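You operate a simulated robot arm through the tools that you are given. There is no shell and no other tool.

You run a simulated robot arm. Do the job below in one go: nothing can be reset, and whatever is moved stays where it is left.

## Task
Put things in order on the board cover. At the end: the orange beaker (pot) stands where the dauber stood; the yellow dip gauge stands where the orange beaker stood; the dauber is in the yellow bowl; the pink bottle (marked "STARCH") stands where the yellow dip gauge stood; whatever was shut is shut again. Leave all else as you found it, and nothing knocked over.
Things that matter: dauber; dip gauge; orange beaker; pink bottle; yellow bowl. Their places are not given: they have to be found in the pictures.

The check looks at the end state, three seconds after you hand in, the way a careful person would. Anything else that was tipped, shoved, dropped, spilled or broken makes it a failure. Lids that push on must go on centred and level and be pressed home; caps that screw on are set level and turned clockwise until they are tight.

## Robot
A 7-joint arm with a two-finger parallel gripper, fixed in place. Base frame: the origin is at the foot of the arm, x ahead of it, y to its left, z up; the work surface is at about z = 0.7. Readings come in m, rad, newtons and seconds.
With the tool pointing down near the work surface it reaches from about 0.14 to 0.66 m from the base axis. Its first joint turns from -1.152 to 1.152 rad. Payload 2.4 kg.
The TCP is the grasp point between the finger pads, 0.03 m short of the fingertips. In the tool frame z runs along the fingers and y along their closing line. The gripper opens to 0.094 m. The fingers are 0.028 m wide and 0.01 m thick; the gripper's body (0.05 by 0.096 m) begins 0.055 m behind the TCP.
Orientation is that of the tool frame in the base frame, as a unit quaternion [x, y, z, w]. With the fingers straight down and closing along the base's y, the tool's x points along the base's -x, its y along +y and its z along -z.

## Interface
- The arm moves only by the tool arm_command. Its argument "series" is a list of rows, each an object (a shift or turn left out is 0, a gripper value left out holds the last) with "linear": the shift along the tool's x, y, z in m, a list of three; "rot": the turn, a rotation vector about the tool's x, y, z in rad, a list of three; "hand": the gripper command, from -1 (shut) to 1 (fully open), values between in proportion. In form: [{"linear": [dx, dy, dz], "rot": [ax, ay, az], "hand": hand}, ...]. A call has 1 to 20 rows; each row shifts and turns the commanded pose from where the row before left it, along the tool's axes as they then stand. Rows are played at 5 a second. More than 0.05 m and 0.15 rad between two rows, or a gripper value outside its range, and nothing of the call is played. A pose out of reach is approached as far as the arm can. The call stops where the force on the tool passes 40 N (or 10 N more than at its start, if that is more) or the arm is blocked; 0.2 s more then pass. The fingers move at their own pace (about 0.153 m/s each) and stop on an object; they squeeze with about 43 N. The grip force told is the motor's: it shows also when the fingers shut on nothing. Time passes only in rows, and 0.2 s behind the last, so rows that do not move let the fingers close. It gives the time, the measured TCP pose, the force on the tool (base axes), the opening and the grip force at its end, in the units of the frame above (readings bear some noise), with the torque about the TCP (base axes, N m) and any sound that the robot's microphone picked up.
- Cameras (640 x 400 px; columns grow to the right, rows downward): "scene" is fixed at [0.0458, 0.4884, 1.4386]; the picture's right is [-0.64, -0.77, 0.00], its down [-0.47, 0.39, -0.79] and it looks along [0.61, -0.50, -0.62] (base axes); focal length 318 px, centre (320, 200). "wrist" rides on the gripper at [0.076, 0.014, -0.102] in the tool frame; the picture's right is [-0.18, 0.98, 0.00], its down [-0.75, -0.14, -0.64] and it looks along [-0.63, -0.12, 0.77] (tool axes); focal length 243 px, centre (320, 200).
- camera(camera): a new picture of that camera. It takes no simulated time.
- pixel_to_xyz(camera, pixels): there is no depth. For up to 12 entries [column, row, z] of the newest picture of that camera ("zoom" is the newest enlarged one), the place [x, y] in the base frame at which the ray of that pixel passes the height z, good to about 0.002 m. It takes no simulated time.
- zoom(camera, box): a new picture of the part [left, top, right, bottom] of that camera's present view, enlarged. It takes no simulated time.
- sign_off(): hands the job in; it is judged then, once.

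Leave the gripper open and the arm clear of the work at the hand-in unless told otherwise.

The tools are called after "Call:" by a JSON object that holds its "method" and its "body". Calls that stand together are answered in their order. arm_command: Moves the arm, as the interface text tells. Its arguments: {"type":"object","properties":{"series":{"type":"array"}},"required":["series"]} The other tools are called the same way: camera (camera) takes a picture; pixel_to_xyz (camera, pixels) gives the place at which the rays of pixels pass given heights; zoom (camera, box) takes an enlarged picture of a part of a camera's view; sign_off () hands the job in.

At the start:

```text
t: 0.0
position: [0.3877, -0.1923, 1.0537]
tcp_rot: [0.0, 1.0, 0.0, 0.0]
force: [0.0, 0.2, -0.1]
ft_torque: [-0.02, 0.03, -0.03]
opening: 0.0939
finger_force: 0.1
```

scene: 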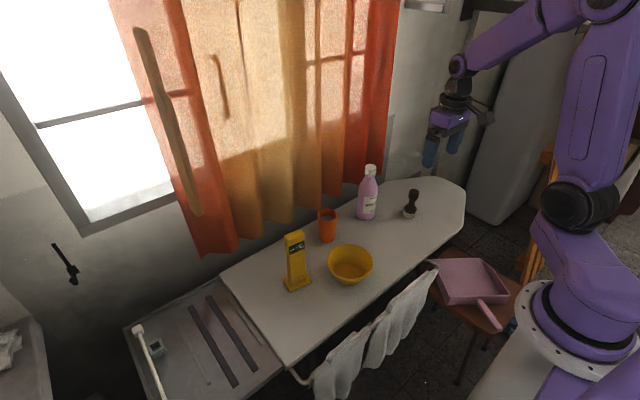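
wrist: 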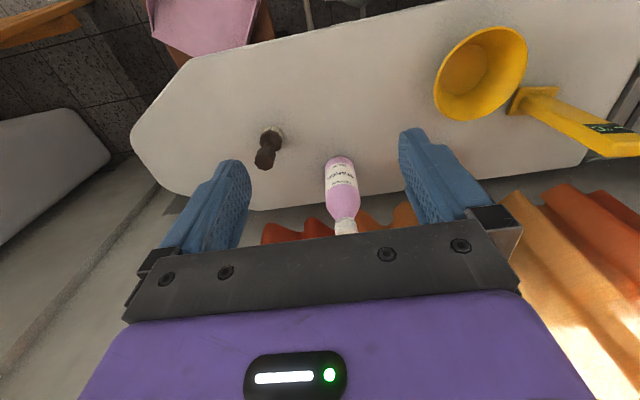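

I see an ironing board with the dauber (about 411,205), pink bottle (367,195), orange beaker (327,225), yellow dip gauge (296,262) and yellow bowl (350,263). I'll zoom in on each to get the details.

Call:
{"method": "zoom", "body": {"camera": "scene", "box": [260, 150, 460, 300]}}

Call:
{"method": "zoom", "body": {"camera": "scene", "box": [260, 210, 390, 300]}}

Call:
{"method": "zoom", "body": {"camera": "scene", "box": [310, 150, 440, 250]}}

Call:
{"method": "zoom", "body": {"camera": "wrist", "box": [220, 20, 640, 240]}}

```text
2.67 times, centred on (360, 225) of scene
```

zoom: 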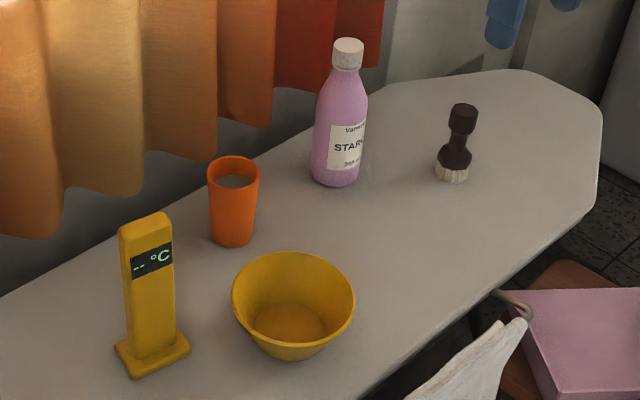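

```text
4.44 times, centred on (325, 255) of scene
```

zoom: 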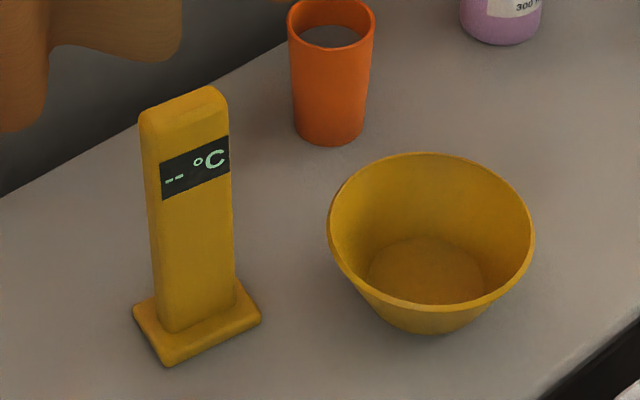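

```text
4.00 times, centred on (375, 200) of scene
```

zoom: 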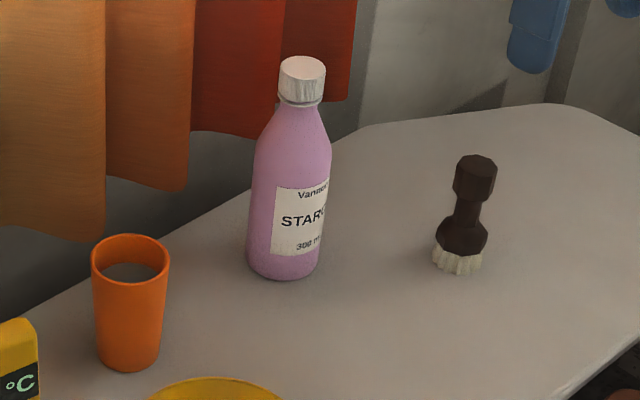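

```text
1.52 times, centred on (430, 130) of wrist
```

zoom: 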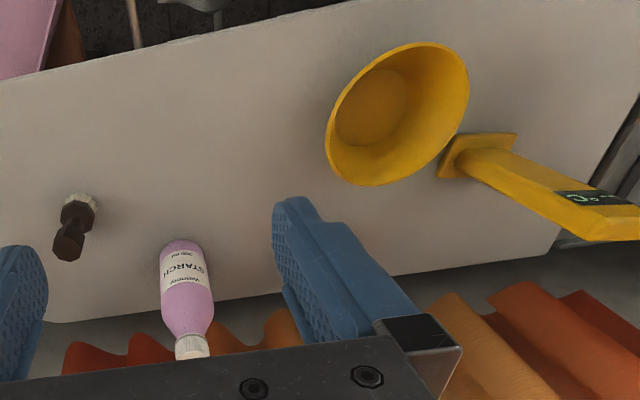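

The beaker seems to hold liquid (a grey surface inside), so it must stay upright. To find positions, I'll zoom on the scene and then convert pixels of the objects' bases.

Call:
{"method": "zoom", "body": {"camera": "scene", "box": [260, 210, 390, 300]}}

Call:
{"method": "pixel_to_xyz", "body": {"camera": "zoom", "pixels": [[133, 312, 0.7], [168, 366, 0.7], [261, 322, 0.7], [295, 132, 0.7], [330, 146, 0.7], [363, 133, 0.7], [368, 305, 0.7], [430, 334, 0.7], [490, 310, 0.7], [328, 225, 0.76], [534, 240, 0.76], [430, 152, 0.76]]}}

Call:
{"method": "zoom", "body": {"camera": "scene", "box": [310, 150, 440, 250]}}

Call:
{"method": "pixel_to_xyz", "body": {"camera": "zoom", "pixels": [[246, 260, 0.7], [280, 279, 0.7], [318, 262, 0.7], [433, 262, 0.7], [458, 274, 0.7], [482, 264, 0.7], [97, 360, 0.7], [128, 373, 0.7], [160, 358, 0.7], [302, 66, 0.87], [476, 165, 0.8], [130, 250, 0.78]]}}

```text
4.44 times, centred on (325, 255) of scene
```

zoom: 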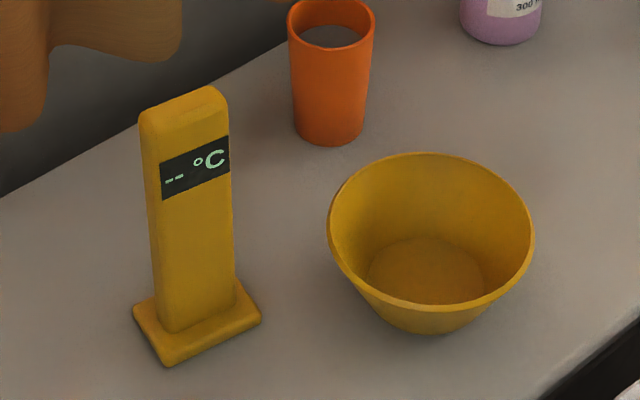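

```text
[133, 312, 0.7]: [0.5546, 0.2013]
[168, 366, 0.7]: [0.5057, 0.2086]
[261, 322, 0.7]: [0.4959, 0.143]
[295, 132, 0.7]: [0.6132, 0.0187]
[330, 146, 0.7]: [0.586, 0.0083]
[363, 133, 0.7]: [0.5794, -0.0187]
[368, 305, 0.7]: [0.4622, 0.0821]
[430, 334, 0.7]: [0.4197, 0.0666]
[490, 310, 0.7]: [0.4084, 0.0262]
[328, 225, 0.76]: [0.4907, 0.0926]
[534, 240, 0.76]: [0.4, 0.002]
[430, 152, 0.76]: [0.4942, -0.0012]
```

```text
4.00 times, centred on (375, 200) of scene
```

zoom: 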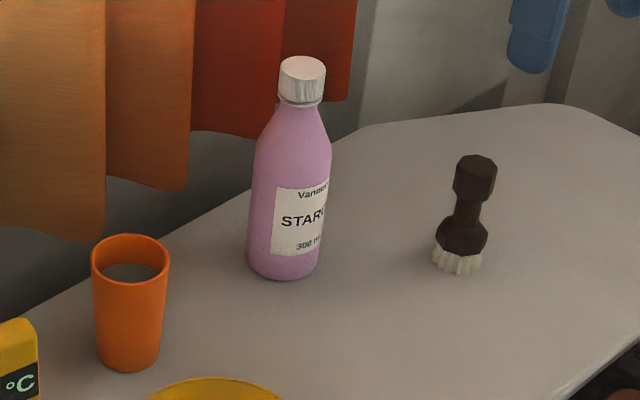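

```text
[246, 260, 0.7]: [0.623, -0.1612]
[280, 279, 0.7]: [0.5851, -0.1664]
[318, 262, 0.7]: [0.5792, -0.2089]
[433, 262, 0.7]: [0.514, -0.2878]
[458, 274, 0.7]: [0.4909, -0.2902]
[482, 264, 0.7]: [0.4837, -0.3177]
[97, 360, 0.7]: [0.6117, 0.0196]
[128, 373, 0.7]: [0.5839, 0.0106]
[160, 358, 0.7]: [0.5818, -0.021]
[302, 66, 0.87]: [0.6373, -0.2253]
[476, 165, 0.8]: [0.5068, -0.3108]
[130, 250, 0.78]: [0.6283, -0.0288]
```

First estimates (z = 0.70): dauber ≈ (0.50, -0.305), bottle ≈ (0.604, -0.189), beaker ≈ (0.600, -0.004), gauge ≈ (0.525, 0.172), bowl ≈ (0.447, 0.045). The gripper hides the beaker in the wrist view, so I'll back off toward the base and left at the same height to see everything from the wrist.

Call:
{"method": "arm_command", "body": {"series": [{"linear": [0.03, 0.03, 0]}, {"linear": [0.04, 0.04, 0]}, {"linear": [0.04, 0.04, 0]}, {"linear": [0.03, 0.03, 0]}, {"linear": [0, 0, 0]}]}}

Call:
{"method": "camera", "body": {"camera": "wrist"}}

```text
refused: row 2 steps farther than a row can; nothing moved
```

```text
taken
```

wrist: 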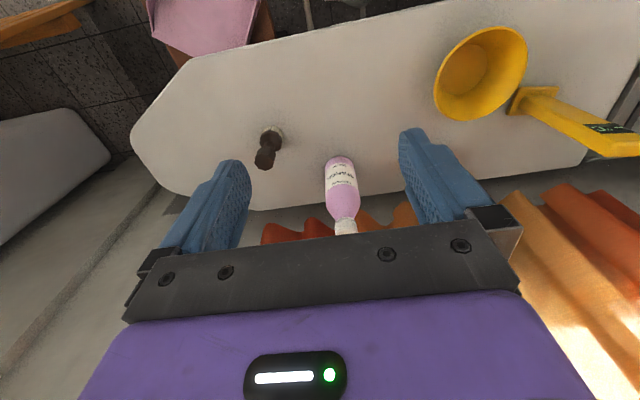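

The step was too long (the vector is limited to 0.05 m). Same move in smaller rows.

Call:
{"method": "arm_command", "body": {"series": [{"linear": [0.03, 0.03, 0]}, {"linear": [0.03, 0.03, 0]}, {"linear": [0.03, 0.03, 0]}, {"linear": [0.02, 0.03, 0]}, {"linear": [0, 0.03, 0]}, {"linear": [0, 0, 0]}]}}

Call:
{"method": "camera", "body": {"camera": "wrist"}}

```text
t: 1.4
position: [0.2757, -0.0422, 1.0529]
tcp_rot: [0.0, 1.0, 0.0, 0.0]
force: [0.2, 0.3, -0.2]
ft_torque: [0.01, -0.04, -0.01]
opening: 0.094
finger_force: 0.1
```

```text
taken
```

wrist: 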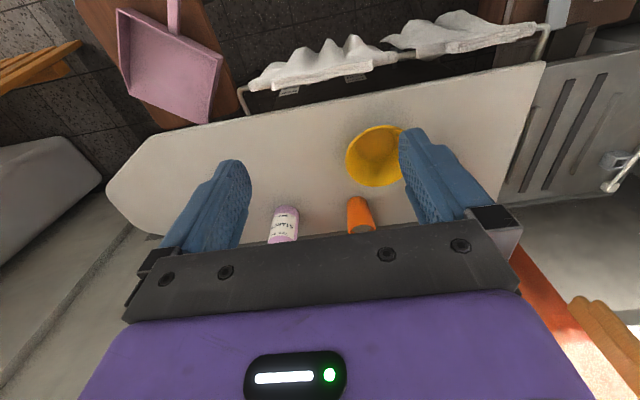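

Here I see the bowl (375,155), beaker (360,215) and bottle base (285,212). I'll zoom on these to read base points.

Call:
{"method": "zoom", "body": {"camera": "wrist", "box": [250, 110, 420, 250]}}

```text
2.86 times, centred on (335, 180) of wrist
```

zoom: 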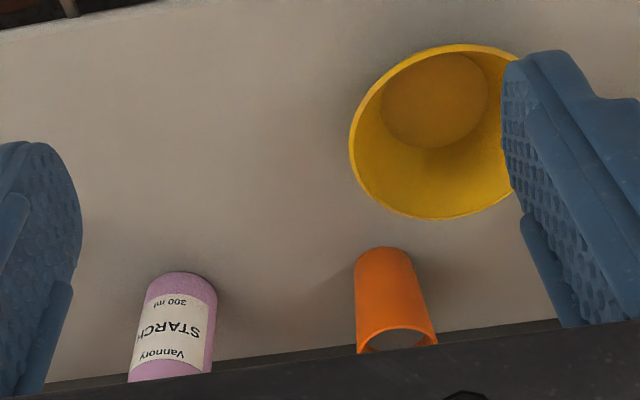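

I'll convert these base points at table height and the bowl's rim and floor at likely heights.

Call:
{"method": "pixel_to_xyz", "body": {"camera": "zoom", "pixels": [[381, 247, 0.7], [355, 262, 0.7], [411, 260, 0.7], [180, 272, 0.7], [146, 290, 0.7], [216, 292, 0.7], [434, 101, 0.705], [381, 98, 0.705], [488, 101, 0.705], [349, 145, 0.755], [445, 220, 0.755], [450, 44, 0.755]]}}

```text
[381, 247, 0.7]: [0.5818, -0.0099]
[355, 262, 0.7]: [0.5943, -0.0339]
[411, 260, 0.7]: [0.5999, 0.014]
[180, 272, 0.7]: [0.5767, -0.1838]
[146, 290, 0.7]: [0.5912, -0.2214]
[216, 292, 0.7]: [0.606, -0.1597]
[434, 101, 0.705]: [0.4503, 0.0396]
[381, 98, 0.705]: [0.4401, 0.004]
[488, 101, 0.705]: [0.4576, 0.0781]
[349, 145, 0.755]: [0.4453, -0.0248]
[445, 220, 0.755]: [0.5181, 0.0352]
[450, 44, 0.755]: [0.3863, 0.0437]
```

The estimates agree: beaker ≈ (0.603, -0.006), bottle ≈ (0.605, -0.191), bowl ≈ (0.450, 0.040) with a rim radius of about 0.065. Now I'll move over the dauber at z ≈ 0.93 to look at it between the fingers.

Call:
{"method": "arm_command", "body": {"series": [{"linear": [-0.0226, -0.0263, 0.0123]}, {"linear": [-0.0226, -0.0263, 0.0123]}, {"linear": [-0.0226, -0.0263, 0.0123]}, {"linear": [-0.0226, -0.0263, 0.0123]}, {"linear": [-0.0226, -0.0263, 0.0123]}, {"linear": [-0.0226, -0.0263, 0.0123]}, {"linear": [-0.0226, -0.0263, 0.0123]}, {"linear": [-0.0226, -0.0263, 0.0123]}, {"linear": [-0.0226, -0.0263, 0.0123]}, {"linear": [-0.0226, -0.0263, 0.0123]}, {}]}}

Call:
{"method": "camera", "body": {"camera": "wrist"}}

Call:
{"method": "camera", "body": {"camera": "scene"}}

```text
t: 3.8
position: [0.5025, -0.3051, 0.9325]
tcp_rot: [0.0, 1.0, 0.0, 0.001]
force: [0.4, 1.1, 0.4]
ft_torque: [-0.02, 0.04, 0.03]
opening: 0.0938
finger_force: 0.1
```

```text
taken
```

wrist: 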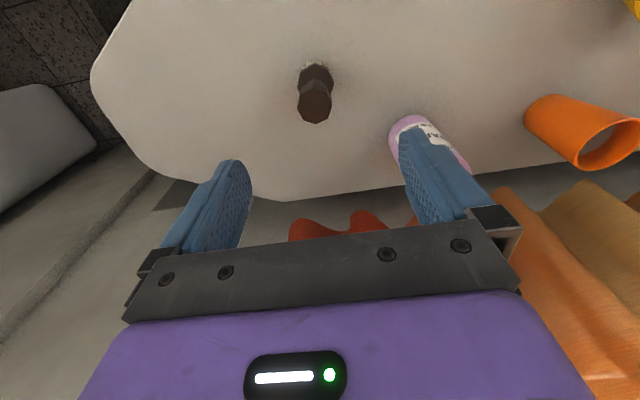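

```text
taken
```

scene: 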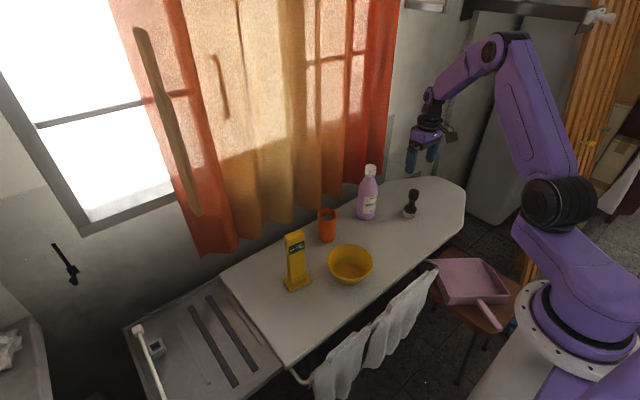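

The dauber is at about (315,95) in the wrist view. Zooming to refine its axis.

Call:
{"method": "zoom", "body": {"camera": "wrist", "box": [260, 45, 370, 135]}}

```text
4.44 times, centred on (315, 90) of wrist
```

zoom: 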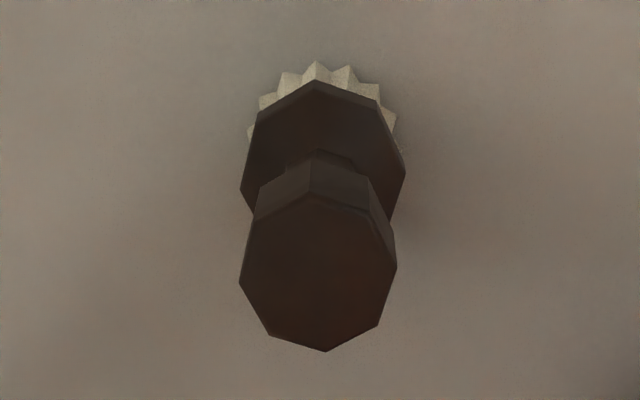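

Call:
{"method": "pixel_to_xyz", "body": {"camera": "zoom", "pixels": [[318, 273, 0.807], [318, 273, 0.8], [240, 280, 0.807], [397, 267, 0.807], [311, 195, 0.807], [325, 352, 0.807], [315, 62, 0.7], [247, 138, 0.7], [396, 122, 0.7]]}}

```text
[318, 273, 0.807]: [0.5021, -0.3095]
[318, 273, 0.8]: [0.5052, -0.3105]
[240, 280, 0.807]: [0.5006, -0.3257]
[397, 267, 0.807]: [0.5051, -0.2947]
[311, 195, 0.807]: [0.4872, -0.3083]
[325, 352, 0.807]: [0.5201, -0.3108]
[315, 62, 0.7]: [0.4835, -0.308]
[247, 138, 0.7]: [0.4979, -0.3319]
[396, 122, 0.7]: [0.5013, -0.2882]
```

The dauber axis is at about (0.503, -0.309), knob ≈ 32 mm wide with its top at z ≈ 0.807. I'll descend over it to z ≈ 0.789 with the fingers open.

Call:
{"method": "arm_command", "body": {"series": [{"linear": [-0.001, -0.004, 0.03], "hand": 1}, {"linear": [0, 0, 0.03]}, {"linear": [0, 0, 0.03]}, {"linear": [0, 0, 0.025]}, {"linear": [0, 0, 0.018]}, {"linear": [0, 0, 0.01]}, {}]}}

Call:
{"method": "camera", "body": {"camera": "wrist"}}

```text
t: 5.4
position: [0.5051, -0.3093, 0.7865]
tcp_rot: [0.0, 1.0, 0.0, 0.0]
force: [-0.5, 0.0, 0.7]
ft_torque: [0.0, 0.0, 0.0]
opening: 0.0941
finger_force: 0.0
```

```text
taken
```

wrist: 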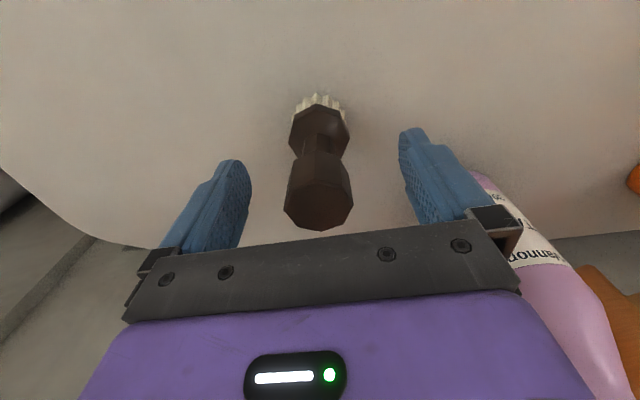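

The knob is centred between the fingers (about column 320). Closing.

Call:
{"method": "arm_command", "body": {"series": [{"hand": -0.1}, {"hand": -0.4}, {"hand": -1}, {"hand": -1}, {"hand": -1}]}}

Call:
{"method": "camera", "body": {"camera": "wrist"}}

```text
t: 6.6
position: [0.5035, -0.3095, 0.7876]
tcp_rot: [0.001, 1.0, 0.0, 0.0]
force: [0.3, 0.1, -0.3]
ft_torque: [0.0, -0.01, 0.03]
opening: 0.0328
finger_force: 42.5
```

```text
taken
```

wrist: 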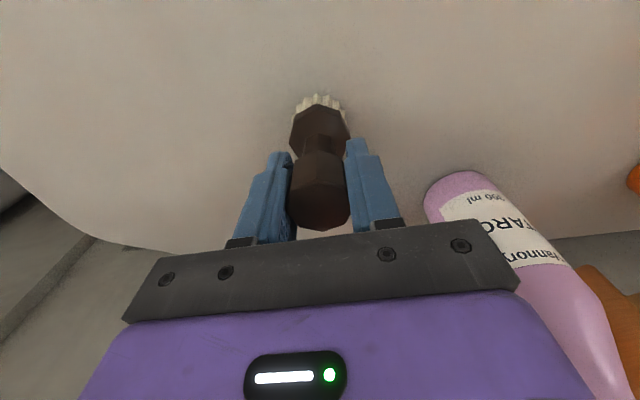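

Firm grip at 33 mm opening. Lifting straight up 0.12, then carrying it over the bowl centre at (0.450, 0.040).

Call:
{"method": "arm_command", "body": {"series": [{"linear": [0, 0, -0.01], "hand": -1}, {"linear": [0, 0, -0.02]}, {"linear": [0, 0, -0.03]}, {"linear": [0, 0, -0.03]}, {"linear": [0, 0, -0.03]}, {"linear": [0.0025, 0.015, 0]}, {"linear": [0.005, 0.033, 0]}, {"linear": [0.0055, 0.038, 0]}, {"linear": [0.006, 0.039, 0]}, {"linear": [0.006, 0.039, 0]}, {"linear": [0.006, 0.039, 0]}, {"linear": [0.006, 0.039, 0]}, {"linear": [0.006, 0.039, 0]}, {"linear": [0.0055, 0.033, 0]}, {"linear": [0.003, 0.023, 0]}, {"linear": [0.002, 0.0125, 0]}, {}]}}

Call:
{"method": "camera", "body": {"camera": "wrist"}}

Call:
{"method": "camera", "body": {"camera": "scene"}}

```text
t: 10.2
position: [0.451, 0.0418, 0.9081]
tcp_rot: [0.0, 1.0, 0.001, -0.001]
force: [0.1, -0.4, -0.3]
ft_torque: [-0.01, -0.02, 0.01]
opening: 0.0328
finger_force: 43.6
```

```text
taken
```

wrist: 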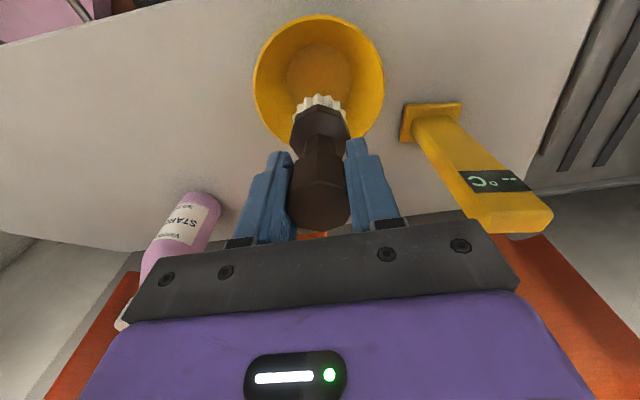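

```text
taken
```

scene: 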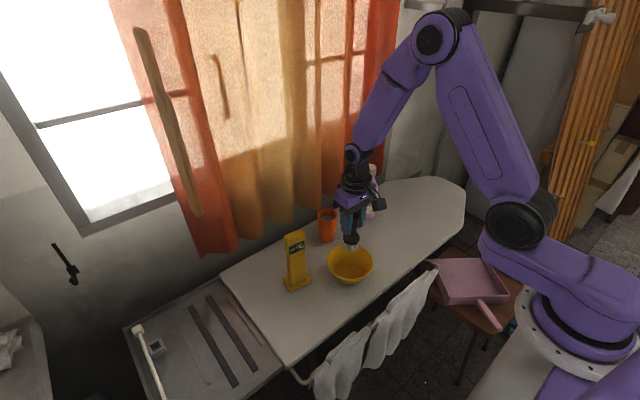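

Bowl rim spans about columns 253–385, floor around (320,75). I'll verify the bowl centre from this viewpoint.

Call:
{"method": "zoom", "body": {"camera": "wrist", "box": [240, 5, 400, 145]}}

```text
2.86 times, centred on (320, 75) of wrist
```

zoom: 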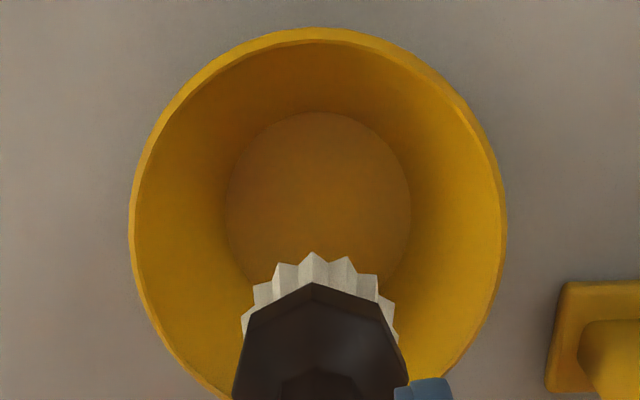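

Call:
{"method": "pixel_to_xyz", "body": {"camera": "zoom", "pixels": [[318, 202, 0.705], [226, 202, 0.705], [411, 202, 0.705], [318, 112, 0.705], [128, 225, 0.755], [507, 225, 0.755], [310, 27, 0.755], [128, 225, 0.76], [507, 225, 0.76], [310, 27, 0.76]]}}

```text
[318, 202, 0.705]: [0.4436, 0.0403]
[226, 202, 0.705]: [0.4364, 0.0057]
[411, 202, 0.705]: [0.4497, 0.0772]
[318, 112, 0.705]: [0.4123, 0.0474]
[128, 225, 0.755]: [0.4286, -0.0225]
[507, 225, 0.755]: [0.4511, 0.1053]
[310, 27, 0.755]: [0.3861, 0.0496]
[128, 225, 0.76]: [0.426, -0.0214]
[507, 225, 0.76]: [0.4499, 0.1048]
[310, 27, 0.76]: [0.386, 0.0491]
```

Bowl centre ≈ (0.449, 0.041); the dauber is over it. Descending to z ≈ 0.798, just above floor contact (expected about 0.792).

Call:
{"method": "arm_command", "body": {"series": [{"linear": [0.001, 0, 0.015], "hand": -1}, {"linear": [0, 0, 0.025]}, {"linear": [0, 0, 0.025]}, {"linear": [0, 0, 0.02]}, {"linear": [0, 0, 0.015]}, {"linear": [0, 0, 0.01]}, {}]}}

Call:
{"method": "arm_command", "body": {"series": [{"linear": [0, 0, 0.002]}, {"linear": [0, 0, 0.002]}, {}]}}

```text
t: 11.8
position: [0.4516, 0.0394, 0.7979]
tcp_rot: [0.0, 1.0, -0.001, 0.0]
force: [-0.3, 0.3, -1.0]
ft_torque: [0.02, 0.02, 0.0]
opening: 0.0326
finger_force: 43.0
```

```text
t: 12.6
position: [0.452, 0.04, 0.7928]
tcp_rot: [0.001, 1.0, 0.0, 0.0]
force: [-0.5, 0.5, -0.6]
ft_torque: [-0.01, 0.04, 0.01]
opening: 0.0325
finger_force: 43.0
```

No contact yet at 0.793. Going on in 1 mm steps.

Call:
{"method": "arm_command", "body": {"series": [{"linear": [0, 0, 0.001]}, {"linear": [0, 0, 0.001]}, {}]}}

Call:
{"method": "camera", "body": {"camera": "wrist"}}

```text
t: 13.4
position: [0.4509, 0.039, 0.7922]
tcp_rot: [0.001, 1.0, 0.0, 0.0]
force: [-3.0, 1.0, 16.8]
ft_torque: [0.09, 0.27, -0.01]
opening: 0.0326
finger_force: 43.5
```

```text
taken
```

wrist: 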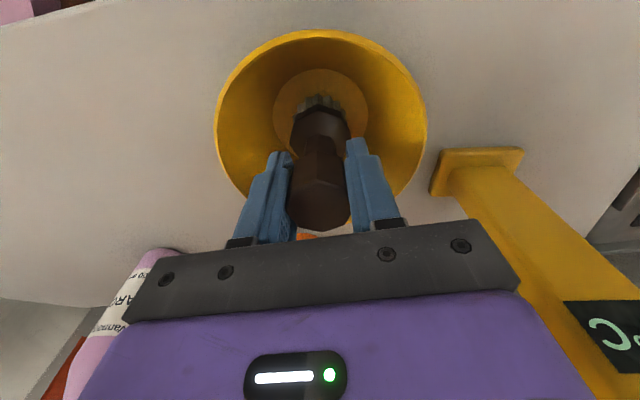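

Contact with 17 N: the dauber stands on the bowl floor. I'll ease off 1 mm and open the fingers gradually to about 65 mm (within the bowl's rim).

Call:
{"method": "arm_command", "body": {"series": [{"linear": [0, 0, -0.001]}, {"hand": -0.2}, {"hand": 0.1}, {"hand": 0.4}, {}]}}

Call:
{"method": "camera", "body": {"camera": "wrist"}}

```text
t: 14.6
position: [0.4503, 0.0399, 0.7918]
tcp_rot: [0.0, 1.0, 0.0, 0.0]
force: [0.5, 0.0, -0.5]
ft_torque: [0.02, -0.02, 0.0]
opening: 0.0659
finger_force: 0.0
```

```text
taken
```

wrist: 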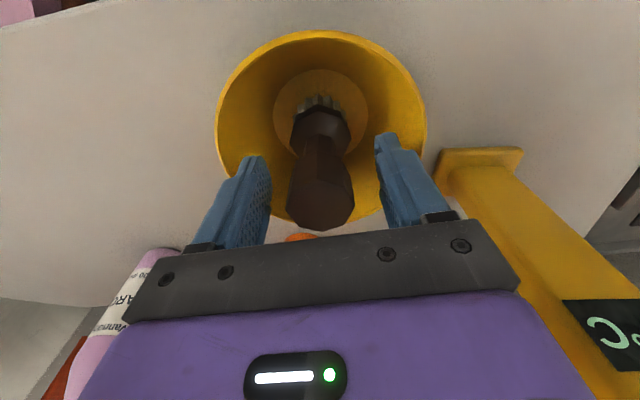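

The dauber stands upright in the bowl. Raising straight up, then moving over the beaker at (0.603, -0.006).

Call:
{"method": "arm_command", "body": {"series": [{"linear": [0, 0, -0.01]}, {"linear": [0, 0, -0.03]}, {"linear": [0, 0, -0.04]}, {"linear": [0, 0, -0.04]}, {"linear": [0, 0, -0.03]}, {"linear": [-0.038, -0.012, 0], "hand": 1}, {"linear": [-0.038, -0.012, 0]}, {"linear": [-0.038, -0.011, 0]}, {"linear": [-0.038, -0.011, 0]}, {}]}}

Call:
{"method": "camera", "body": {"camera": "wrist"}}

Call:
{"method": "camera", "body": {"camera": "scene"}}

```text
t: 16.8
position: [0.6036, -0.0088, 0.9437]
tcp_rot: [0.0, 1.0, 0.0, 0.0]
force: [0.2, 0.8, 0.2]
ft_torque: [-0.02, -0.02, 0.02]
opening: 0.0941
finger_force: 0.1
```

```text
taken
```

wrist: 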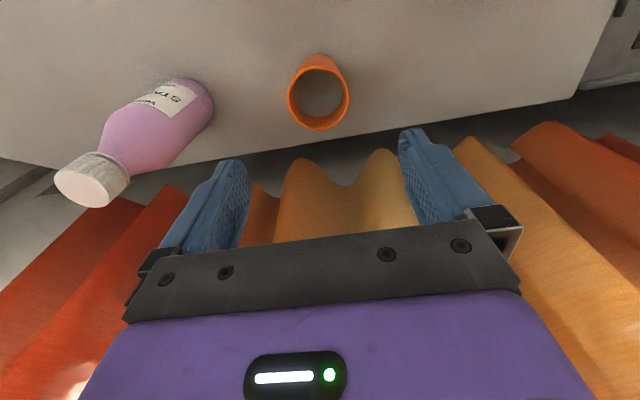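

```text
taken
```

scene: 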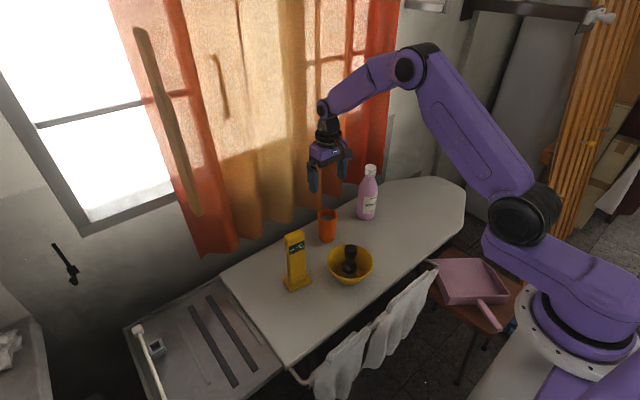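

The dauber is standing in the bowl. The beaker's rim appears at (318,98) in the wrist view; zooming on it.

Call:
{"method": "zoom", "body": {"camera": "wrist", "box": [260, 40, 380, 140]}}

```text
4.00 times, centred on (320, 90) of wrist
```

zoom: 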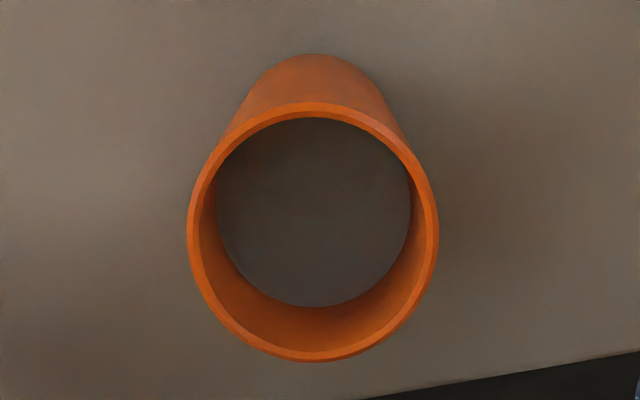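

Call:
{"method": "pixel_to_xyz", "body": {"camera": "zoom", "pixels": [[313, 232, 0.812], [187, 232, 0.812], [439, 230, 0.812], [313, 102, 0.812], [313, 362, 0.812], [313, 54, 0.7], [313, 212, 0.79], [313, 117, 0.79], [313, 307, 0.79]]}}

```text
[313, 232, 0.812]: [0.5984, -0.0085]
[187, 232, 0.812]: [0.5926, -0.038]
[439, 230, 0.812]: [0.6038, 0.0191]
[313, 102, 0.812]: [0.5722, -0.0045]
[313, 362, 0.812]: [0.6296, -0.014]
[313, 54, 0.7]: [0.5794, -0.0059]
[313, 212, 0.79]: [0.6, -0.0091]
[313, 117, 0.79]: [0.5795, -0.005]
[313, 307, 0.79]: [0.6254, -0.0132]
```

The beaker axis is at about (0.602, -0.008), rim ≈ 57 mm across at z ≈ 0.812, and it is part full of liquid. Descending around it to TCP z ≈ 0.772.

Call:
{"method": "arm_command", "body": {"series": [{"linear": [0.001, 0.0, 0.03], "hand": 1}, {"linear": [0, 0, 0.035]}, {"linear": [0, 0, 0.035]}, {"linear": [0, 0, 0.03]}, {"linear": [0, 0, 0.025]}, {"linear": [0, 0, 0.015]}, {}]}}

Call:
{"method": "camera", "body": {"camera": "wrist"}}

```text
t: 18.4
position: [0.6026, -0.0046, 0.7709]
tcp_rot: [0.0, 1.0, -0.001, 0.0]
force: [0.6, 0.9, -0.5]
ft_torque: [-0.01, 0.01, 0.0]
opening: 0.0937
finger_force: 0.1
```

```text
taken
```

wrist: 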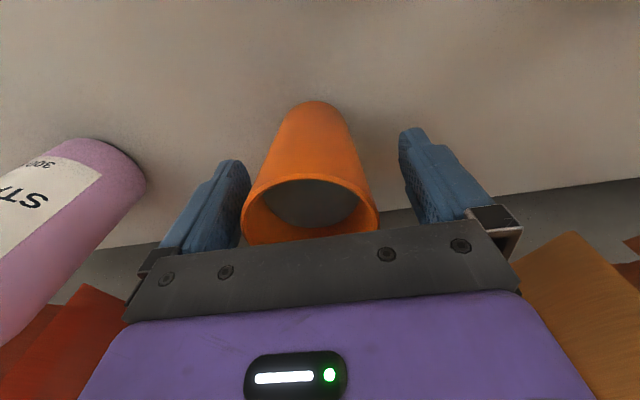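

The beaker sits about 4 mm toward -y of the finger centre (rim centre at column 310 versus 320). I'll shift 4 mm in -y, then close slowly.

Call:
{"method": "arm_command", "body": {"series": [{"linear": [0, -0.002, 0]}, {"linear": [0, -0.002, 0]}, {}]}}

Call:
{"method": "camera", "body": {"camera": "wrist"}}

```text
t: 19.2
position: [0.6024, -0.0094, 0.7726]
tcp_rot: [0.0, 1.0, 0.0, 0.0]
force: [-0.2, 1.0, -1.2]
ft_torque: [0.02, -0.01, -0.02]
opening: 0.0938
finger_force: 0.0
```

```text
taken
```

wrist: 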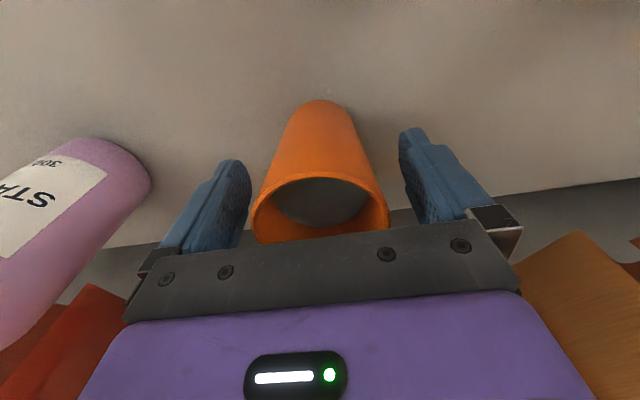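

Now centred (rim 251–389). Closing.

Call:
{"method": "arm_command", "body": {"series": [{"hand": 0.6}, {"hand": 0.4}, {"hand": 0.2}, {"hand": 0.0}, {"hand": -1}, {"hand": -1}]}}

Call:
{"method": "camera", "body": {"camera": "wrist"}}

```text
t: 20.6
position: [0.601, -0.0108, 0.7717]
tcp_rot: [0.0, 1.0, 0.0, 0.001]
force: [0.1, -0.7, 1.9]
ft_torque: [0.01, -0.02, -0.02]
opening: 0.0611
finger_force: 42.8
```

```text
taken
```

wrist: 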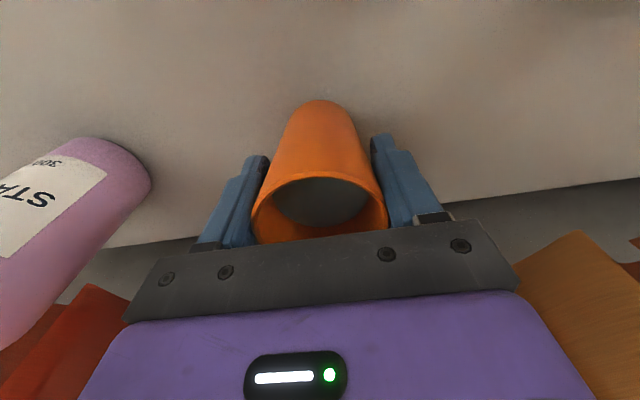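

Gripped at 61 mm (the fingers bear near the rim). Lifting slowly 2 cm and checking that it hangs straight.

Call:
{"method": "arm_command", "body": {"series": [{"linear": [0, 0, -0.002], "hand": -1}, {"linear": [0, 0, -0.004]}, {"linear": [0, 0, -0.006]}, {"linear": [0, 0, -0.008]}, {}]}}

Call:
{"method": "camera", "body": {"camera": "wrist"}}

Call:
{"method": "zoom", "body": {"camera": "scene", "box": [260, 150, 420, 290]}}

```text
t: 21.8
position: [0.6019, -0.0115, 0.7923]
tcp_rot: [0.0, 1.0, 0.0, 0.0]
force: [-0.2, -0.1, -1.6]
ft_torque: [0.06, -0.05, 0.04]
opening: 0.061
finger_force: 43.3
```

```text
taken
```

wrist: 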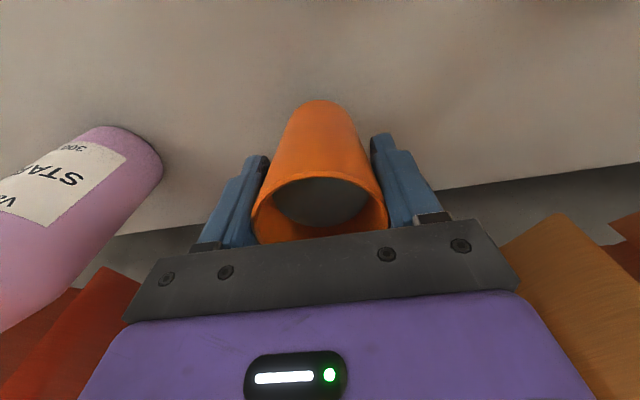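

```text
2.86 times, centred on (340, 220) of scene
```

zoom: 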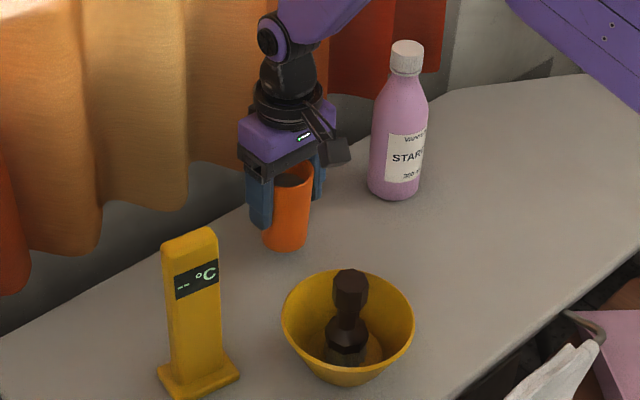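

It hangs level and steady. I'll lift to about z = 0.92, then carry it slowly around the bottle (via x ≈ 0.49) toward the dauber's old place.

Call:
{"method": "arm_command", "body": {"series": [{"linear": [0, 0, -0.005], "hand": -1}, {"linear": [0, 0, -0.01]}, {"linear": [0, 0, -0.015]}, {"linear": [0, 0, -0.02]}, {"linear": [0, 0, -0.02]}, {"linear": [0, 0, -0.02]}, {"linear": [0, 0, -0.015]}, {"linear": [0, 0, -0.01]}, {"linear": [0, 0, -0.008]}, {"linear": [0, 0, -0.005]}, {}]}}

Call:
{"method": "arm_command", "body": {"series": [{"linear": [0.004, -0.0035, 0], "hand": -1}, {"linear": [0.008, -0.005, 0]}, {"linear": [0.012, -0.008, 0]}, {"linear": [0.014, -0.01, 0]}, {"linear": [0.016, -0.012, 0]}, {"linear": [0.016, -0.014, 0]}, {"linear": [0.014, -0.016, 0]}, {"linear": [0.012, -0.018, 0]}, {"linear": [0.008, -0.02, 0]}, {"linear": [0.004, -0.022, 0]}, {"linear": [0, -0.022, 0]}, {"linear": [0, -0.022, 0]}, {"linear": [0, -0.022, 0]}, {"linear": [-0.001, -0.022, 0]}, {"linear": [-0.002, -0.022, 0]}, {"linear": [-0.002, -0.018, 0]}, {"linear": [-0.002, -0.014, 0]}, {"linear": [-0.001, -0.01, 0]}, {"linear": [-0.001, -0.008, 0]}, {"linear": [0, -0.005, 0]}]}}

Call:
{"method": "camera", "body": {"camera": "wrist"}}

Call:
{"method": "camera", "body": {"camera": "scene"}}

```text
t: 24.2
position: [0.6021, -0.0101, 0.9209]
tcp_rot: [0.0, 1.0, 0.0, 0.0]
force: [1.4, 0.8, -1.9]
ft_torque: [0.04, 0.01, 0.02]
opening: 0.0607
finger_force: 43.0
```

```text
t: 28.4
position: [0.5024, -0.304, 0.9208]
tcp_rot: [0.0, 1.0, -0.001, 0.0]
force: [0.2, -0.1, -2.3]
ft_torque: [0.02, -0.02, 0.02]
opening: 0.0612
finger_force: 43.4
```

```text
taken
```

wrist: 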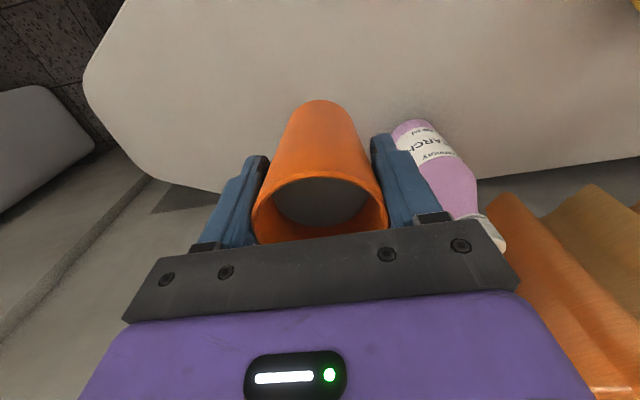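

```text
taken
```

scene: 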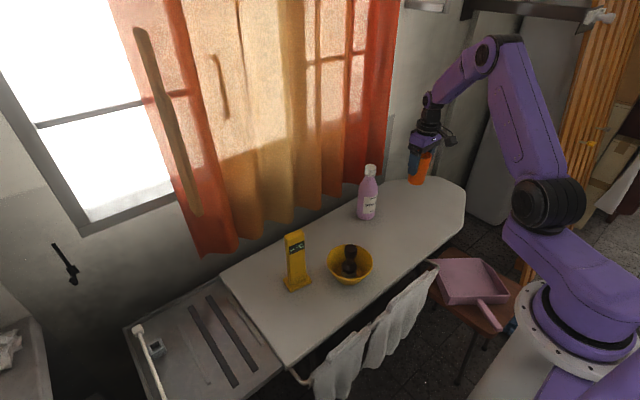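

The beaker hangs level over the old dauber place. I'll correct by (+1.5, -6) mm to (0.504, -0.309), then lower slowly to about 5 mm above the surface.

Call:
{"method": "arm_command", "body": {"series": [{"linear": [-0.0005, -0.002, 0], "hand": -1}, {"linear": [-0.0005, -0.002, 0.0]}, {"linear": [-0.0005, -0.002, 0.005]}, {"linear": [0, 0, 0.01]}, {"linear": [0, 0, 0.015]}, {"linear": [0, 0, 0.02]}, {"linear": [0, 0, 0.02]}, {"linear": [0, 0, 0.02]}, {"linear": [0, 0, 0.02]}, {"linear": [0, 0, 0.015]}, {"linear": [0, 0, 0.01]}, {"linear": [0, 0, 0.005]}, {"linear": [0, 0, 0.003]}, {}]}}

Call:
{"method": "arm_command", "body": {"series": [{"linear": [0, 0, 0.002]}, {"linear": [0, 0, 0.001]}, {}]}}

```text
t: 31.4
position: [0.5051, -0.3087, 0.7788]
tcp_rot: [0.0, 1.0, 0.0, 0.0]
force: [-0.3, 0.1, -2.6]
ft_torque: [0.0, 0.0, -0.01]
opening: 0.0608
finger_force: 42.8
```

```text
t: 32.2
position: [0.5042, -0.3092, 0.7743]
tcp_rot: [0.0, 1.0, 0.0, 0.0]
force: [-0.6, 0.0, -0.7]
ft_torque: [0.02, 0.03, 0.0]
opening: 0.0608
finger_force: 43.0
```

Still hanging (force about -1 to -2 N). Going 1 mm at a time.

Call:
{"method": "arm_command", "body": {"series": [{"linear": [0, 0, 0.001]}, {}]}}

Call:
{"method": "arm_command", "body": {"series": [{"linear": [0, 0, 0.001]}, {}]}}

```text
t: 32.8
position: [0.5053, -0.3099, 0.7737]
tcp_rot: [0.0, 1.0, 0.0, -0.001]
force: [-0.3, -0.5, -1.7]
ft_torque: [-0.02, 0.01, 0.0]
opening: 0.061
finger_force: 42.7
```

```text
t: 33.4
position: [0.5038, -0.3104, 0.7723]
tcp_rot: [0.0, 1.0, 0.0, 0.0]
force: [0.3, 0.7, -1.5]
ft_torque: [0.03, 0.0, 0.01]
opening: 0.0609
finger_force: 43.2
```

Call:
{"method": "arm_command", "body": {"series": [{"linear": [0, 0, 0.0007]}, {}]}}

Call:
{"method": "arm_command", "body": {"series": [{"linear": [0, 0, 0.0007]}, {}]}}

```text
t: 34.0
position: [0.5039, -0.3105, 0.7713]
tcp_rot: [0.001, 1.0, -0.001, 0.0]
force: [-4.1, 0.7, 8.4]
ft_torque: [0.31, 0.24, 0.11]
opening: 0.0607
finger_force: 43.2
```

```text
t: 34.6
position: [0.5024, -0.3106, 0.7722]
tcp_rot: [0.0, 1.0, 0.0, 0.001]
force: [-8.7, 1.6, 23.2]
ft_torque: [0.22, 0.4, -0.05]
opening: 0.0605
finger_force: 42.5
```

The beaker is on the surface (23 N). Easing off 1 mm, then checking the force before opening.

Call:
{"method": "arm_command", "body": {"series": [{"linear": [0, 0, -0.0009]}, {}]}}

Call:
{"method": "camera", "body": {"camera": "wrist"}}

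```text
t: 35.2
position: [0.504, -0.31, 0.7711]
tcp_rot: [0.001, 1.0, 0.0, 0.001]
force: [-4.4, -3.1, 12.4]
ft_torque: [-0.2, 0.06, -0.07]
opening: 0.0609
finger_force: 43.0
```

```text
taken
```

wrist: 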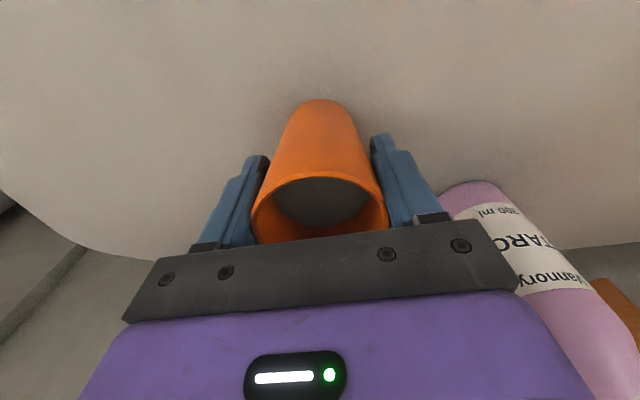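

Light contact remains; easing another 0.7 mm and opening gradually.

Call:
{"method": "arm_command", "body": {"series": [{"linear": [0, 0, -0.0007]}, {}, {"hand": 0.35}, {"hand": 0.5}, {"hand": 0.7}, {"hand": 1}, {}]}}

Call:
{"method": "camera", "body": {"camera": "wrist"}}

```text
t: 36.8
position: [0.5039, -0.3091, 0.7729]
tcp_rot: [0.0, 1.0, 0.0, 0.0]
force: [0.0, 0.2, 0.5]
ft_torque: [0.02, 0.01, 0.02]
opening: 0.0941
finger_force: 0.0
```

```text
taken
```

wrist: 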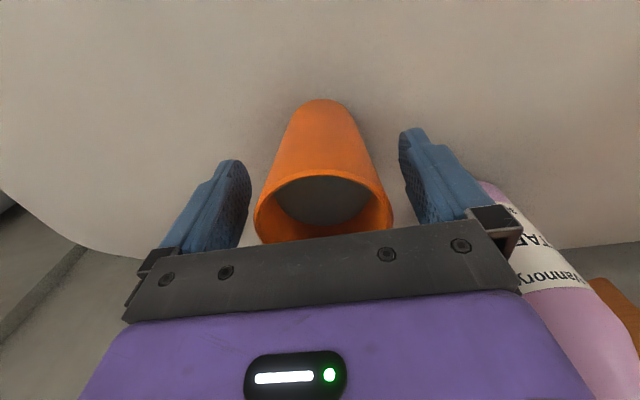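

Released and standing. Raising to z ≈ 1.0 and then moving over the dip gauge at (0.525, 0.172).

Call:
{"method": "arm_command", "body": {"series": [{"linear": [0, 0, -0.01], "hand": 1}, {"linear": [0, 0, -0.03]}, {"linear": [0, 0, -0.04]}, {"linear": [0, 0, -0.045]}, {"linear": [0, 0, -0.045]}, {"linear": [0, 0, -0.04]}, {"linear": [0, 0, -0.017]}, {}]}}

Call:
{"method": "camera", "body": {"camera": "wrist"}}

Call:
{"method": "arm_command", "body": {"series": [{"linear": [0, 0.02, 0]}, {"linear": [-0.002, 0.04, 0]}, {"linear": [-0.002, 0.045, 0]}, {"linear": [-0.002, 0.045, 0]}, {"linear": [-0.002, 0.045, 0]}, {"linear": [-0.002, 0.045, 0]}, {"linear": [-0.002, 0.045, 0]}, {"linear": [-0.002, 0.045, 0]}, {"linear": [-0.002, 0.045, 0]}, {"linear": [-0.002, 0.045, 0]}, {"linear": [-0.002, 0.04, 0]}, {"linear": [-0.001, 0.021, 0]}, {}]}}

Call:
{"method": "camera", "body": {"camera": "wrist"}}

Call:
{"method": "camera", "body": {"camera": "scene"}}

```text
t: 38.6
position: [0.502, -0.3095, 1.0021]
tcp_rot: [0.0, 1.0, -0.001, 0.0]
force: [0.1, 0.2, 0.0]
ft_torque: [0.0, 0.02, 0.0]
opening: 0.0942
finger_force: 0.1
```

```text
taken
```

wrist: 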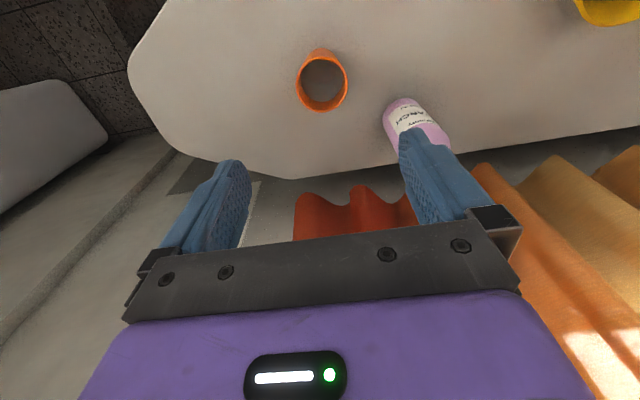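

```text
t: 41.4
position: [0.5247, 0.1727, 1.0016]
tcp_rot: [0.0, 1.0, 0.0, 0.001]
force: [-0.1, -0.6, 0.6]
ft_torque: [0.0, -0.04, 0.0]
opening: 0.0942
finger_force: 0.2
```

```text
taken
```

wrist: 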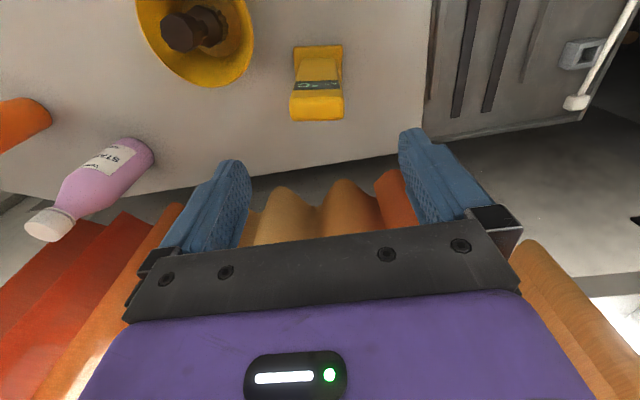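

```text
taken
```

scene: 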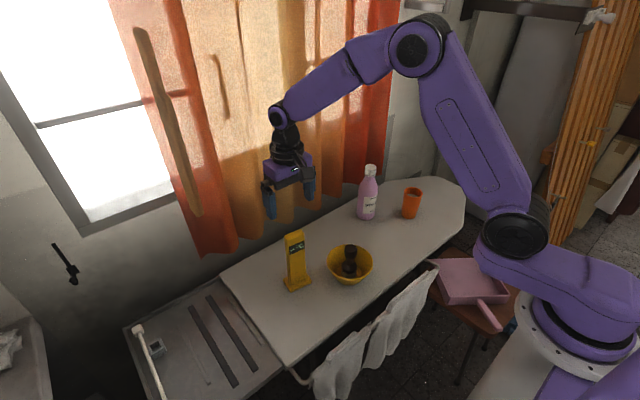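

The beaker stands at the dauber's old place. Now the gauge is between the fingers at about (318,85) in the wrist view; zooming in.

Call:
{"method": "zoom", "body": {"camera": "wrist", "box": [260, 30, 380, 130]}}

```text
4.00 times, centred on (320, 80) of wrist
```

zoom: 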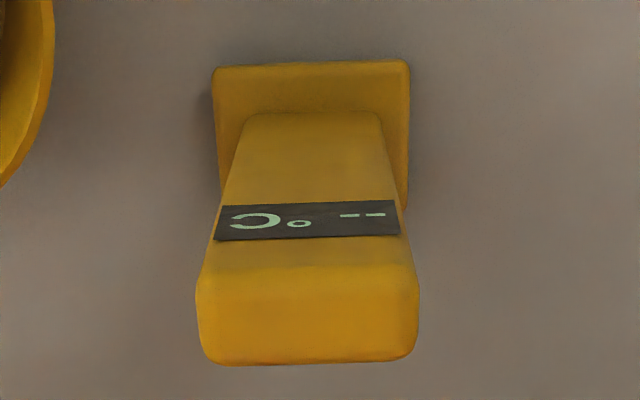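

Call:
{"method": "pixel_to_xyz", "body": {"camera": "zoom", "pixels": [[200, 270, 0.883], [413, 265, 0.883], [205, 362, 0.883], [412, 358, 0.883], [213, 70, 0.705], [410, 62, 0.705], [217, 195, 0.705], [407, 205, 0.705], [240, 120, 0.712], [380, 116, 0.712], [307, 315, 0.883]]}}

```text
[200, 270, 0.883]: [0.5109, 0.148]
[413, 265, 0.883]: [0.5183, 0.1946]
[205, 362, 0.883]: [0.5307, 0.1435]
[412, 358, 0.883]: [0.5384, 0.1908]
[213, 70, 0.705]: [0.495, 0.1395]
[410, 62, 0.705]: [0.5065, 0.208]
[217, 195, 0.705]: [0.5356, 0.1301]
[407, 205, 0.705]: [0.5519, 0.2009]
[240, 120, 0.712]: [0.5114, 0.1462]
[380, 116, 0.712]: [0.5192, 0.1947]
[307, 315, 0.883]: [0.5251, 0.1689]
```

The gauge's axis is at about (0.525, 0.170), its column ≈ 47 × 20 mm, top at z ≈ 0.883, turned about 9° (wide side along (0.16, 0.987)). I'll turn the tool 0.157 rad to match, shift 2 mm in -y and descend to z ≈ 0.93, then look.

Call:
{"method": "arm_command", "body": {"series": [{"rot": [0, 0, 0.08], "hand": 1}, {"rot": [0, 0, 0.077]}, {"linear": [-0.0003, -0.002, 0.02]}, {"linear": [0, 0, 0.03]}, {"linear": [0, 0, 0.02]}, {}]}}

Call:
{"method": "camera", "body": {"camera": "wrist"}}

```text
t: 42.8
position: [0.5254, 0.1698, 0.9302]
tcp_rot: [0.078, 0.997, 0.0, -0.001]
force: [-0.5, 0.4, 0.0]
ft_torque: [0.01, 0.02, 0.02]
opening: 0.0937
finger_force: 0.1
```

```text
taken
```

wrist: 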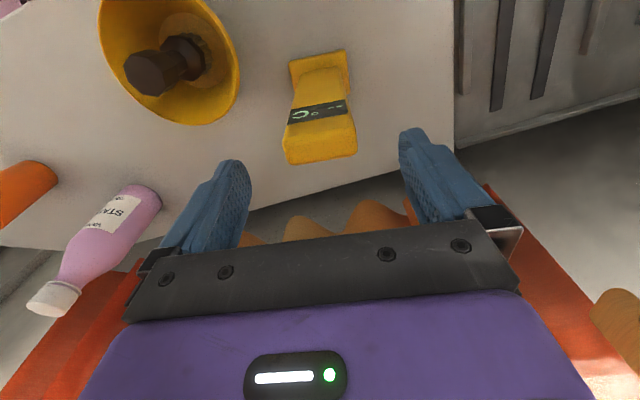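

The gauge is centred and its edges are aligned with the fingers. Descending to z ≈ 0.845 around the column.

Call:
{"method": "arm_command", "body": {"series": [{"linear": [0, 0, 0.025], "hand": 1}, {"linear": [0, 0, 0.03]}, {"linear": [0, 0, 0.02]}, {"linear": [0, 0, 0.01]}, {}]}}

Call:
{"method": "camera", "body": {"camera": "wrist"}}

```text
t: 44.0
position: [0.5247, 0.1689, 0.8444]
tcp_rot: [0.079, 0.997, 0.0, 0.001]
force: [0.5, -0.3, 0.1]
ft_torque: [-0.02, 0.01, 0.0]
opening: 0.0938
finger_force: 0.1
```

```text
taken
```

wrist: 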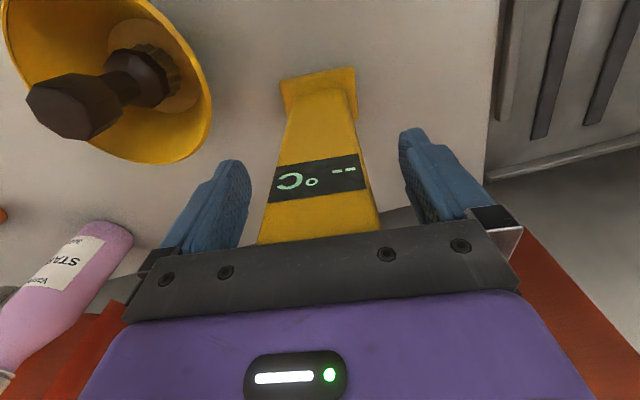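

The column is centred (display spans 270–367). Closing.

Call:
{"method": "arm_command", "body": {"series": [{"hand": 0.5}, {"hand": 0.25}, {"hand": 0.05}, {"hand": -1}, {"hand": -1}, {"hand": -1}]}}

Call:
{"method": "camera", "body": {"camera": "wrist"}}

```text
t: 45.4
position: [0.5241, 0.1691, 0.8441]
tcp_rot: [0.079, 0.997, 0.0, 0.0]
force: [-0.1, 0.4, 0.2]
ft_torque: [-0.02, 0.0, 0.01]
opening: 0.0535
finger_force: 42.8
```

```text
taken
```

wrist: 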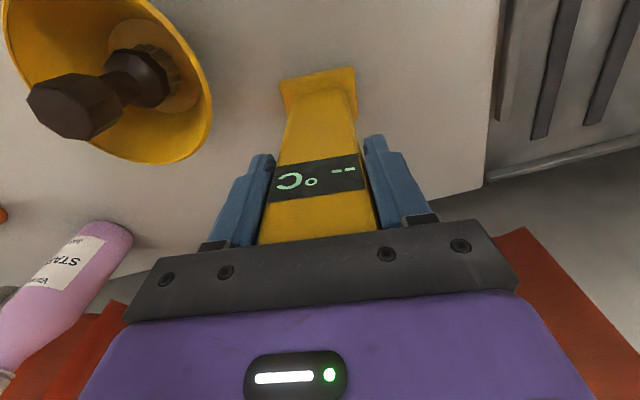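

Firm grip on the column at 53.5 mm. Lifting 9 cm and carrying it to the beaker's old place (0.602, -0.009), keeping its orientation.

Call:
{"method": "arm_command", "body": {"series": [{"linear": [0, 0, -0.005], "hand": -1}, {"linear": [0, 0, -0.01]}, {"linear": [0, 0, -0.02]}, {"linear": [0, 0, -0.025]}, {"linear": [0, 0, -0.02]}, {"linear": [0, 0, -0.01]}, {}, {"linear": [-0.00417, -0.00658, 0]}, {"linear": [-0.00834, -0.01315, 0]}, {"linear": [-0.01252, -0.01973, 0]}, {"linear": [-0.01356, -0.02137, 0]}, {"linear": [-0.01356, -0.02137, 0]}, {"linear": [-0.01356, -0.02137, 0]}, {"linear": [-0.01356, -0.02137, 0]}, {"linear": [-0.01252, -0.01973, 0]}, {"linear": [-0.00834, -0.01315, 0]}, {"linear": [-0.00417, -0.00658, 0]}, {}]}}

Call:
{"method": "camera", "body": {"camera": "wrist"}}

Call:
{"method": "camera", "body": {"camera": "scene"}}

```text
t: 49.2
position: [0.603, -0.0096, 0.9355]
tcp_rot: [0.078, 0.997, 0.001, 0.0]
force: [-0.5, -0.2, -0.7]
ft_torque: [0.03, -0.02, 0.02]
opening: 0.0531
finger_force: 43.3
```

```text
taken
```

wrist: 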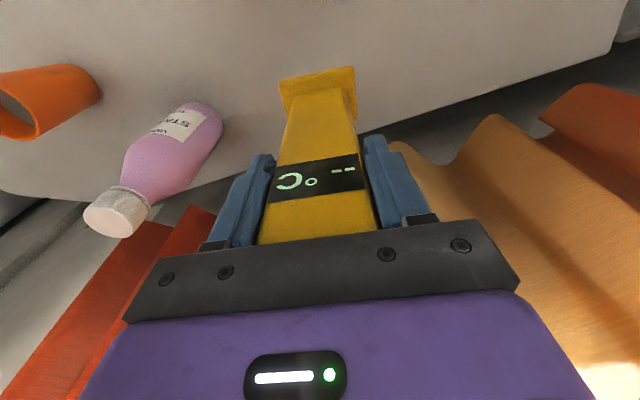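

```text
taken
```

scene: 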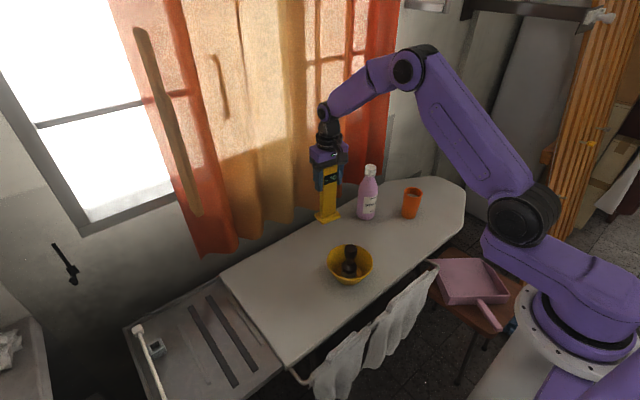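

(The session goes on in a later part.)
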